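You operate a simulated robot arm through the tools that you are given. There is no shell and no other tool. Be economical: measure what you need, move in short steps, check, and stop when the job is done.

The job below is to be done with a simulated robot arm. You get a single attempt, and the scene is never put back.

## Task
Put the white job card on the green sample tray.

Only the result counts: the job must be done as asked and must still hold three seconds after the hand-in. Knocking over, shifting, dropping, spilling or breaking anything else fails it.

## Robot
A 7-joint arm with a two-finger parallel gripper, fixed in place. Base frame: the origin is at the foot of the arm, x ahead of it, y to its left, z up; the work surface is at about z = 0. Readings come in cm, rad, newtons and seconds.
With the tool pointing down near the work surface it reaches from about 24 to 62 cm from the base axis. Its first joint turns from -1.152 to 1.152 rad. Payload 2.6 kg.
Tool frame: the origin (TCP) lies between the finger pads and is the grasp point; the fingertips stand 3 cm ahead of it; z points along the fingers, y is the line along which they close. Largest opening 9.4 cm; finger width 2.8, thickness 1; the body of the gripper, 5 by 9.6 cm, starts 5.5 cm behind the TCP.
Orientation is that of the tool frame in the base frame, as [roll, pitch, yaw] about the fixed x, y, z axes, in that order (R = Rz(yaw) Ry(pitch) Rx(roll)). With the fingers straight down and closing along the base's y, the tool's x points along the base's -x, its y along +y and its z along -z.

## Interface
- The arm moves only by the tool nudge_tool. Its argument "motion" is text: rows parted by semicolons, each of 5 numbers parted by spaces: the shift along the base's x, y, z in units of 150 mm (1.0 is 150 mm), then the turn about the base's z in units of 90 degrees (1.0 is 90 degrees), then the gripper command, from -1 (fully open) to 1 (shut), values between in proportion. In form: x y z yaw fingers; .... A call has 1 to 10 rows; each row is the pose to reach, as a shift and turn from the pose commanded when the call began. A call with a number of a shift or a turn outside -1 to 1 is refused whole. Rows are played at 5 a second. More than 5 cm and 0.15 rad between two rows, or a gripper value outside its range, and nothing of the call is played. A pose out of reach is approached as far as the arm can. The call stops where the force on the tool passes 40 N (or 10 N more than at its start, if that is more) or the arm is blocked; 0.2 s more then pass. The fingers move at their own pace (about 7.2 cm/s each) and stop on an object; they squeeze with about 25 N. The grip force told is the motor's: it shows also when the fingers shut on nothing. Time passes only in rows, and 0.2 s behind the last, so rows that repeat a pose let the fingers close. It gives the time, the measured TCP pose, the force on the tool (base axes), the opening and the grip force at its end, in the units of the frame above (readings bear some noise).
- Cameras (640 x 400 px; columns grow to the right, rows downward): "scene" is fixed at [4.23, 42.63, 57.03]; the picture's right is [-0.79, -0.61, 0.00], its down [-0.34, 0.44, -0.83] and it looks along [0.50, -0.66, -0.56] (base axes); focal length 330 px, centre (320, 200). "wrist" rides on the gripper at [7.6, 1.4, -10.3] in the tool frame; the picture's right is [-0.18, 0.98, 0.00], its down [-0.75, -0.14, -0.64] and it looks along [-0.63, -0.12, 0.77] (tool axes); focal length 243 px, centre (320, 200).
- grab_frame(camera): a new picture of that camera. It takes no simulated time.
- locate(camera, pixels): for up to 12 pixels [column, row] of the newest picture of that camera ("zoom" is the newest enlarged one), the place [x, y, z] in the base frame of the surface seen there, good to about 0.3 cm, but the place of the scene camera against the robot may be out by one fixed shift of up to 1.2 cm in any direction. It takes no simulated time.
- enlarge(camera, box): a new picture of the part [left, top, right, bottom] of that camera's present view, enlarged. It takes no simulated time.
- sign_off(): hands the job in; it is judged then, once.

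Work in short steps. Measure before you move; look again where a grasp or a placing could have gone wrong, and mend it. You have 60 turns and 26 pictures in all, those below and enlarged ones among them. Open the gripper and draw the arm clear of the work before you hand the job in, unless the task says otherwise; then end with one line.

The tools are called after "Emit:" by a JSON object that holds its "op" and its "data". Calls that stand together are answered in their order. nudge_tool: Moves the arm, as the interface text tells. Its arguments: {"type":"object","properties":{"motion":{"type":"string"}},"required":["motion"]} The other tools are called the same way: grab_frame (camera) takes a picture; locate (camera, pixels) gives the place of the surface under pixels of a picture; enlarge (camera, box) takes an enlarged picture of a part of a camera's view; sign_off () hands the job in.

At the start:

```text
time_s: 0.0
tool_pos: [34.81, -2.58, 27.71]
orientation: [-3.141, 0.0, 3.141]
force: [0.5, 0.0, 0.0]
width: 9.43
grip_force: 0.2
```

scene: 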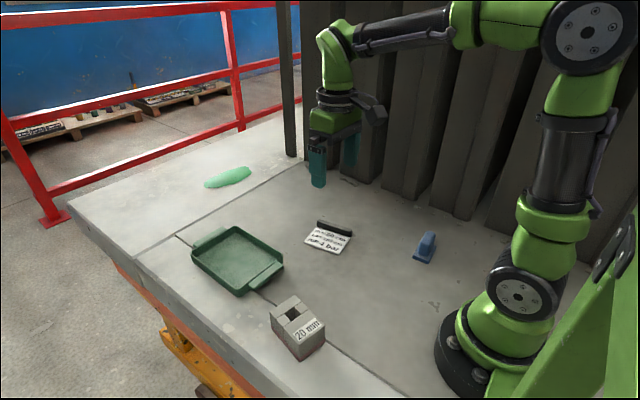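
wrist: 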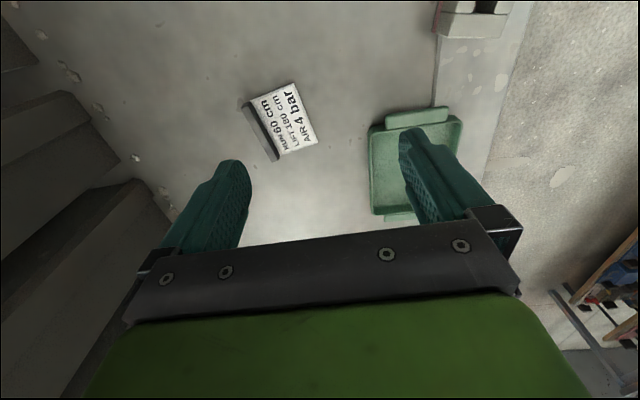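

The card (scene ~ (328,238)) has a dark bar along one edge; the tray is at ~(238,260). I enlarge both to see the geometry.

Emit:
{"op": "enlarge", "data": {"camera": "scene", "box": [280, 200, 380, 262]}}

Emit:
{"op": "enlarge", "data": {"camera": "wrist", "box": [220, 70, 340, 170]}}

Emit:
{"op": "locate", "data": {"camera": "wrist", "pixels": [[243, 104], [250, 101], [277, 160], [270, 158], [293, 83], [318, 140], [283, 120], [375, 130], [458, 120], [375, 210], [400, 180], [340, 190]]}}

Emit:
{"op": "locate", "data": {"camera": "scene", "pixels": [[318, 221], [352, 235], [305, 241], [338, 253], [335, 226], [326, 240], [193, 255], [232, 228], [283, 265], [240, 294], [238, 258], [320, 210]]}}

```text
6.40 times, centred on (330, 231) of scene
```

zoom: 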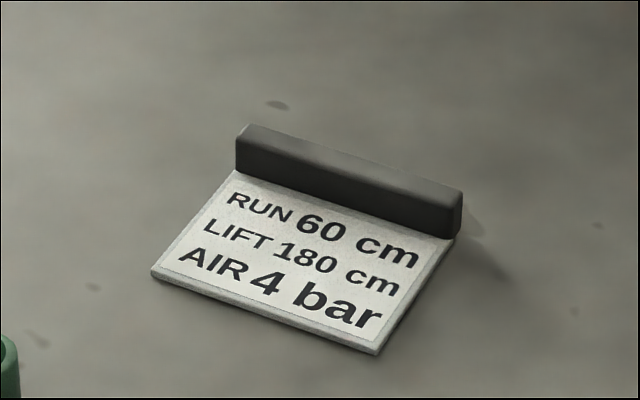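

```text
4.00 times, centred on (280, 120) of wrist
```

zoom: 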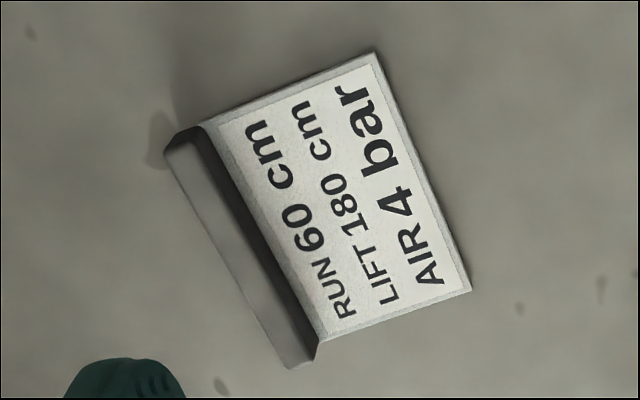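

```text
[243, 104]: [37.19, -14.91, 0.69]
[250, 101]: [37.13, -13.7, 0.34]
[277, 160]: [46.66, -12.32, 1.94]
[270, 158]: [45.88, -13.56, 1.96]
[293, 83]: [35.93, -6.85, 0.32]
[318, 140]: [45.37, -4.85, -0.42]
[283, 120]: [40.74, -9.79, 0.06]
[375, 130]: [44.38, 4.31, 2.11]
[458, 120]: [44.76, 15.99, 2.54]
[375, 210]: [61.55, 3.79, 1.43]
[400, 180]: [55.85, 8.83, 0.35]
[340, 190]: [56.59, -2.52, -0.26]
```

```text
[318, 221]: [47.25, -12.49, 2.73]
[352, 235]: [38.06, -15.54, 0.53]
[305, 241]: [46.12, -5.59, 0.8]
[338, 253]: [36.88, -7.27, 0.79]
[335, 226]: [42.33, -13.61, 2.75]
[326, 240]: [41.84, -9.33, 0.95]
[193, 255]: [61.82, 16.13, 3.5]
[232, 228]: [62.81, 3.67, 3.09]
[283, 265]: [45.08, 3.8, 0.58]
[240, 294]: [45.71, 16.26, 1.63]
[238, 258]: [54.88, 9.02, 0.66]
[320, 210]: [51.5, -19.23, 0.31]
```

The dark bar is an upright grip along the card's -y edge, about 2 cm high, with its axis at about 0.2 rad. I locate it more finely in the wrist zoom.

Emit:
{"op": "locate", "data": {"camera": "zoom", "pixels": [[190, 160], [210, 200], [235, 250], [260, 300], [285, 345], [222, 257], [250, 245], [262, 240], [225, 130], [330, 325], [375, 60], [462, 285]]}}

Emit:
{"op": "locate", "data": {"camera": "wrist", "pixels": [[371, 128], [462, 116], [385, 115], [448, 108], [372, 205], [388, 150], [380, 170], [440, 140], [455, 150], [418, 118], [395, 218], [385, 190]]}}

```text
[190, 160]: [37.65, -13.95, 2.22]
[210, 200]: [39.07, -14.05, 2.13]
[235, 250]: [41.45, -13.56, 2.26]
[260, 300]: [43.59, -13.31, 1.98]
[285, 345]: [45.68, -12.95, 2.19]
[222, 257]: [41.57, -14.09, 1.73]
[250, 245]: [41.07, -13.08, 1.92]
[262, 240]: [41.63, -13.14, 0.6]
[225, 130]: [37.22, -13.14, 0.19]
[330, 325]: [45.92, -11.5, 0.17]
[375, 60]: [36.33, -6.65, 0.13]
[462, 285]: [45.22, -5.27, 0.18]
```

```text
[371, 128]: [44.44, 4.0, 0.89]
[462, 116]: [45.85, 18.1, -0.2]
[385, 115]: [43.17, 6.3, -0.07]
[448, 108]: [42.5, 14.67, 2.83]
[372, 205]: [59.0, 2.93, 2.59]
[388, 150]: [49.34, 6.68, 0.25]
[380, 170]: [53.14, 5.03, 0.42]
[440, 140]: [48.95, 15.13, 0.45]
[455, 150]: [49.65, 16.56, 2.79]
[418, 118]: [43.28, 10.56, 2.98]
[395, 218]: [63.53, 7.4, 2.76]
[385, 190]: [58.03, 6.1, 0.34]
```

Bar centre is (41.5, -13.55), top about z 2.2, axis about 0.17 rad. I move above it, turned to match.

Emit:
{"op": "nudge_tool", "data": {"motion": "0.089 -0.146 -0.196 0.022 -1;0.178 -0.292 -0.392 0.044 -1;0.268 -0.439 -0.589 0.066 -1;0.357 -0.585 -0.785 0.088 -1;0.446 -0.731 -0.981 0.108 -1;0.446 -0.731 -0.981 0.108 -1"}}

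Emit:
{"op": "grab_frame", "data": {"camera": "wrist"}}

```text
time_s: 1.4
tool_pos: [41.51, -13.42, 13.04]
orientation: [3.141, 0.0, -2.973]
force: [0.0, -0.2, 0.3]
width: 9.39
grip_force: 0.1
```

```text
21 pictures are left
```

wrist: 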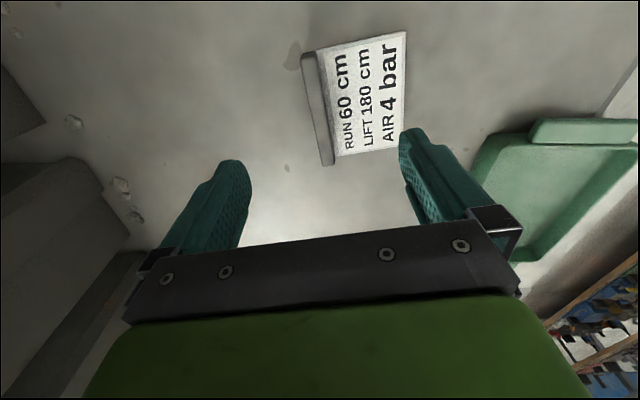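

I re-measure the bar top in this closer view (from (308,60) to (328,160)).

Emit:
{"op": "locate", "data": {"camera": "wrist", "pixels": [[308, 60], [313, 80], [316, 100], [321, 130], [326, 155], [311, 104], [322, 102], [335, 150], [405, 35], [403, 143], [318, 53], [318, 110]]}}

```text
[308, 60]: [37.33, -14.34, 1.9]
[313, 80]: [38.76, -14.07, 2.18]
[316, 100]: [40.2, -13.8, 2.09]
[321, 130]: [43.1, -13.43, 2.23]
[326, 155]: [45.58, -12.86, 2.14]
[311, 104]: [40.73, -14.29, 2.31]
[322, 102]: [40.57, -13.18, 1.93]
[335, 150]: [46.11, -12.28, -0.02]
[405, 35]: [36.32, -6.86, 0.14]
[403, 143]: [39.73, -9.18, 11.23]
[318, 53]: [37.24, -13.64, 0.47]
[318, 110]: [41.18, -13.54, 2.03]
```

Bar centre confirmed at (41.5, -13.6). I descend to TCP z 3.7 (fingertips about 0.7 cm, above the plate).

Emit:
{"op": "nudge_tool", "data": {"motion": "0 -0.01 -0.2 0.005 -1;0 -0.01 -0.4 0.005 -1;0 -0.01 -0.55 0.005 -1;0 -0.01 -0.62 0.005 -1;0 -0.01 -0.62 0.005 -1"}}

Emit:
{"op": "enlarge", "data": {"camera": "scene", "box": [270, 170, 390, 260]}}

```text
time_s: 2.6
tool_pos: [41.27, -13.32, 3.56]
orientation: [3.141, -0.001, -2.966]
force: [-0.5, -0.3, 0.1]
width: 9.39
grip_force: 0.1
```

```text
4.44 times, centred on (330, 215) of scene
```

zoom: 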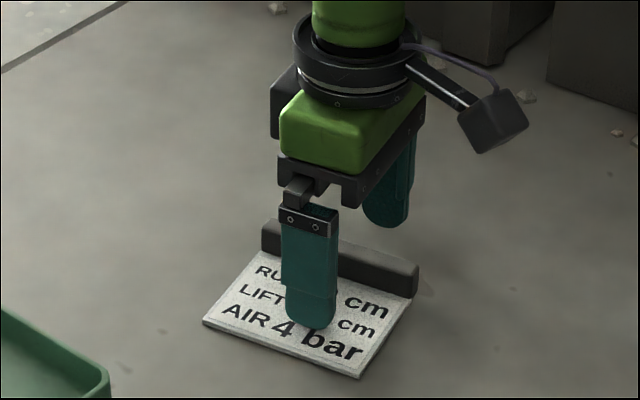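

The fingers straddle the bar; I nudge y by -0.25 cm and close.

Emit:
{"op": "nudge_tool", "data": {"motion": "0.01 -0.017 0 0 -1;0.01 -0.017 0 0 0;0.01 -0.017 0 0 0.5;0.01 -0.017 0 0 1;0.01 -0.017 0 0 1;0.01 -0.017 0 0 1;0.01 -0.017 0 0 1"}}

```text
time_s: 4.2
tool_pos: [41.43, -13.69, 3.54]
orientation: [3.141, -0.001, -2.965]
force: [-0.3, 0.4, 0.8]
width: 1.32
grip_force: 24.7
```

The bar is held (width 1.32 cm, 24.7 N). I lift about 8 cm and look.

Emit:
{"op": "nudge_tool", "data": {"motion": "0 0 0.1 0 1;0 0 0.25 0 1;0 0 0.4 0 1;0 0 0.55 0 1;0 0 0.55 0 1"}}

Emit:
{"op": "grab_frame", "data": {"camera": "wrist"}}

Emit:
{"op": "grab_frame", "data": {"camera": "scene"}}

```text
time_s: 5.4
tool_pos: [41.48, -13.92, 11.89]
orientation: [-3.141, -0.001, -2.966]
force: [0.0, -0.4, 0.1]
width: 1.25
grip_force: 24.9
```

```text
19 pictures are left
```

wrist: 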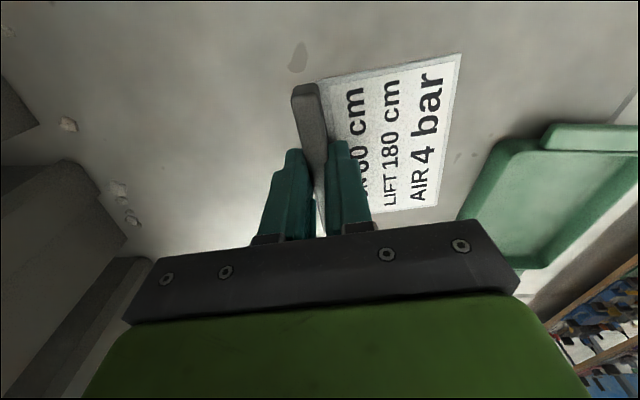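

```text
18 pictures are left
```

scene: 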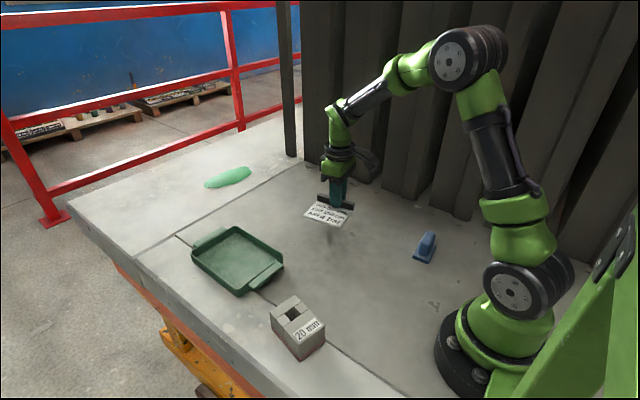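

The card hangs level. I carry it toward the tray at about z 12, turning back to align with the tray.

Emit:
{"op": "nudge_tool", "data": {"motion": "0.1 0.18 0.03 -0.023 1;0.2 0.36 0.03 -0.046 1;0.3 0.54 0.03 -0.069 1;0.4 0.72 0.03 -0.092 1;0.5 0.9 0.03 -0.113 1;0.5 0.9 0.03 -0.113 1"}}

Emit:
{"op": "grab_frame", "data": {"camera": "wrist"}}

Emit:
{"op": "enlarge", "data": {"camera": "scene", "box": [170, 150, 330, 310]}}

```text
time_s: 6.8
tool_pos: [49.12, -0.54, 12.25]
orientation: [-3.141, 0.0, 3.14]
force: [0.1, 0.5, -0.9]
width: 1.25
grip_force: 24.7
```

```text
17 pictures are left
```

wrist: 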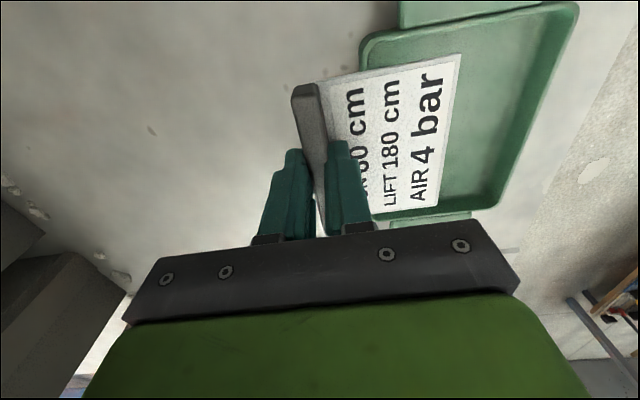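

```text
2.50 times, centred on (250, 230) of scene
```

zoom: 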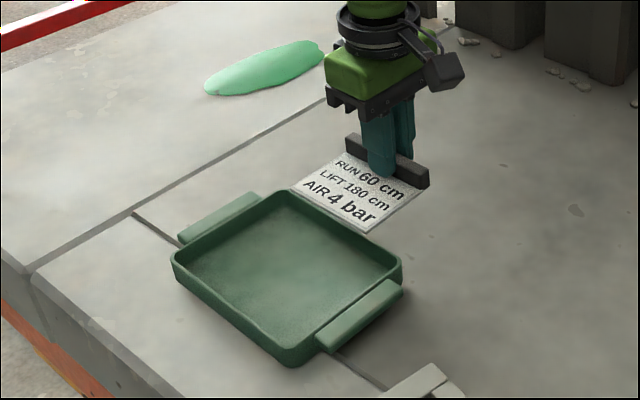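

The tray is fully visible in the scene zoom; I measure its inner floor edges and rim, plus the card's plate corners.

Emit:
{"op": "locate", "data": {"camera": "zoom", "pixels": [[176, 252], [282, 193], [399, 261], [294, 355], [193, 267], [284, 210], [380, 270], [290, 343], [240, 240], [330, 230], [245, 310], [335, 310]]}}

Emit:
{"op": "locate", "data": {"camera": "wrist", "pixels": [[574, 10], [363, 42], [495, 203], [548, 14], [482, 190], [530, 110], [510, 100], [370, 215], [460, 56], [436, 206], [303, 90], [470, 27]]}}

```text
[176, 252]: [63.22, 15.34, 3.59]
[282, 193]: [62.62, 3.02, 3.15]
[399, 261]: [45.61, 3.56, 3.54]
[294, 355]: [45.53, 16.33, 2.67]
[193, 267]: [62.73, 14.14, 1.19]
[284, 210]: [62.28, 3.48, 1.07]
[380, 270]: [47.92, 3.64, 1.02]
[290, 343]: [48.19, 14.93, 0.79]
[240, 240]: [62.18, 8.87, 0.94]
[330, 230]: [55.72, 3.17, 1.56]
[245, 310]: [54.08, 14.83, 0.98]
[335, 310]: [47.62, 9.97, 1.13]
```

```text
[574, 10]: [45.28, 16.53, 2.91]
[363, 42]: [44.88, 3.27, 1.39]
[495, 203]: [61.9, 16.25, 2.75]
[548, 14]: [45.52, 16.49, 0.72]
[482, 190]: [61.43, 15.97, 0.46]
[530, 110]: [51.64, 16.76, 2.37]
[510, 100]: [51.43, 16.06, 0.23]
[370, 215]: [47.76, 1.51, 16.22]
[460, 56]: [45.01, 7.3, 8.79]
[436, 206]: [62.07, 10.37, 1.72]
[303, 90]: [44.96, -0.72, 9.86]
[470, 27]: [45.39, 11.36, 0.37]
```

The tray interior spans roughly x 45.6–61.4, y 4.2–16.0, floor z about 0.35. I move the TCP to (53.5, 7.2) so the card and outer finger both clear the walls, then down to about 7.

Emit:
{"op": "nudge_tool", "data": {"motion": "0.1 0.17 0 0 1;0.2 0.34 0 0 1;0.293 0.516 0 0 1;0.293 0.516 0 0 1;0.293 0.516 -0.15 0 1;0.293 0.516 -0.32 0 1;0.293 0.516 -0.32 0 1"}}

Emit:
{"op": "grab_frame", "data": {"camera": "wrist"}}

Emit:
{"op": "enlarge", "data": {"camera": "scene", "box": [170, 170, 330, 310]}}

```text
time_s: 8.4
tool_pos: [53.51, 7.11, 7.58]
orientation: [3.141, 0.0, 3.14]
force: [0.3, -0.5, -0.8]
width: 1.28
grip_force: 25.7
```

```text
15 pictures are left
```

wrist: 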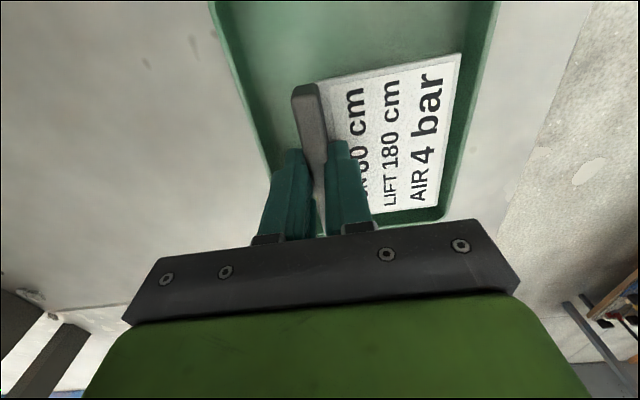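

```text
2.86 times, centred on (250, 240) of scene
```

zoom: 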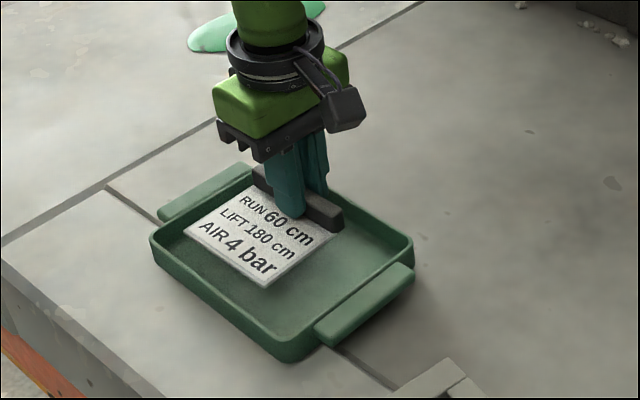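

The card sits inside the outline. I check edge clearances: card corners (460,56), (436,206) against wall points.

Emit:
{"op": "locate", "data": {"camera": "wrist", "pixels": [[459, 57], [434, 204], [470, 120], [478, 120], [458, 170], [240, 80], [248, 80], [445, 205], [303, 90], [440, 214], [256, 80], [465, 120]]}}

```text
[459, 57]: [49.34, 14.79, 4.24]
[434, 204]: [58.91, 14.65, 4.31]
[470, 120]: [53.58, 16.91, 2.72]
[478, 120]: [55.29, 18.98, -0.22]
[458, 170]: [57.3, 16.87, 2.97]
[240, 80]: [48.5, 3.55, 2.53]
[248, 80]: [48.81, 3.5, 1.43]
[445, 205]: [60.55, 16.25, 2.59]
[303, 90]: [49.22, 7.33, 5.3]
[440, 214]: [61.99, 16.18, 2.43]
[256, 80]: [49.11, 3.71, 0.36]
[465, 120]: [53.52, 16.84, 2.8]
```

Clearances are over 1 cm all round. I lower gently toward contact at TCP z about 3.9.

Emit:
{"op": "nudge_tool", "data": {"motion": "0 0 -0.08 0 1;0 0 -0.15 0 1;0 0 -0.2 0 1;0 0 -0.225 0 1;0 0 -0.235 0 1;0 0 -0.235 0 1"}}

Emit:
{"op": "enlarge", "data": {"camera": "scene", "box": [190, 200, 290, 300]}}

```text
time_s: 9.8
tool_pos: [53.56, 7.11, 4.18]
orientation: [-3.14, 0.002, 3.139]
force: [-3.0, -1.6, 10.7]
width: 1.29
grip_force: 25.1
```

```text
4.00 times, centred on (240, 250) of scene
```

zoom: 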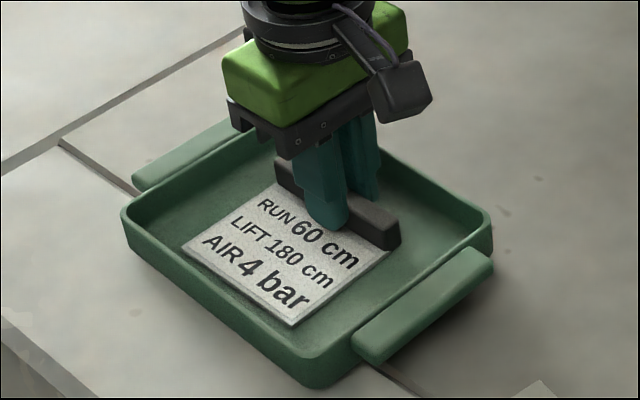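

Contact is made (10.7 N up) with the card flat on the floor. I open only to about 2.6 cm, clear of the wall, then rise.

Emit:
{"op": "nudge_tool", "data": {"motion": "0 0 0.008 0 1;0 0 0.008 0 0.7;0 0 0.008 0 0.45;0 0 0.008 0 0.45;0 0 0.008 0 0.45"}}

```text
time_s: 11.0
tool_pos: [53.43, 7.12, 4.25]
orientation: [-3.141, 0.0, -3.141]
force: [-0.1, -0.6, -0.2]
width: 2.59
grip_force: 0.0
```

Released with no residual force. I rise straight up, then retreat and look.

Emit:
{"op": "nudge_tool", "data": {"motion": "0 0 0.06 0 0.45;0 0 0.2 0 0.45;0 0 0.4 0 0.45;0 0 0.65 0 0.45;-0.2 -0.2 0.8 0 0.45;-0.4 -0.4 0.9 0 0;-0.6 -0.6 0.95 0 -1;-0.6 -0.6 0.95 0 -1"}}

Emit:
{"op": "enlarge", "data": {"camera": "scene", "box": [140, 160, 380, 370]}}

```text
time_s: 12.8
tool_pos: [44.51, -1.7, 18.41]
orientation: [-3.141, 0.001, 3.14]
force: [-0.1, 0.2, -0.2]
width: 9.4
grip_force: 0.1
```

```text
1.90 times, centred on (260, 265) of scene
```

zoom: 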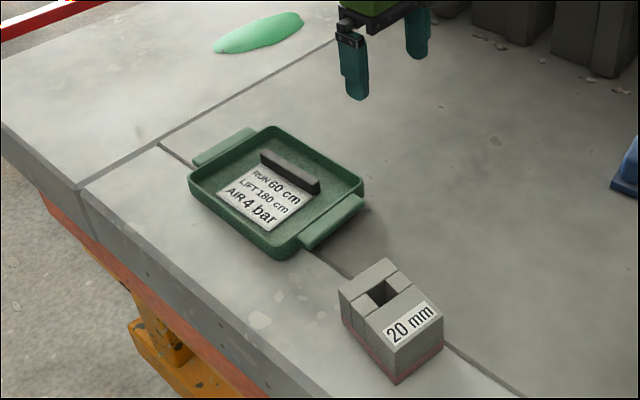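

The card lies flat in the tray, the tray is unmoved, and the arm is clear with the gripper open. I hand in.

Emit:
{"op": "sign_off", "data": {}}

```text
The job is handed in.
```

The white job card is lying flat on the green sample tray, the tray looked unmoved in the last picture, and the job is handed in with the gripper open and the arm clear.
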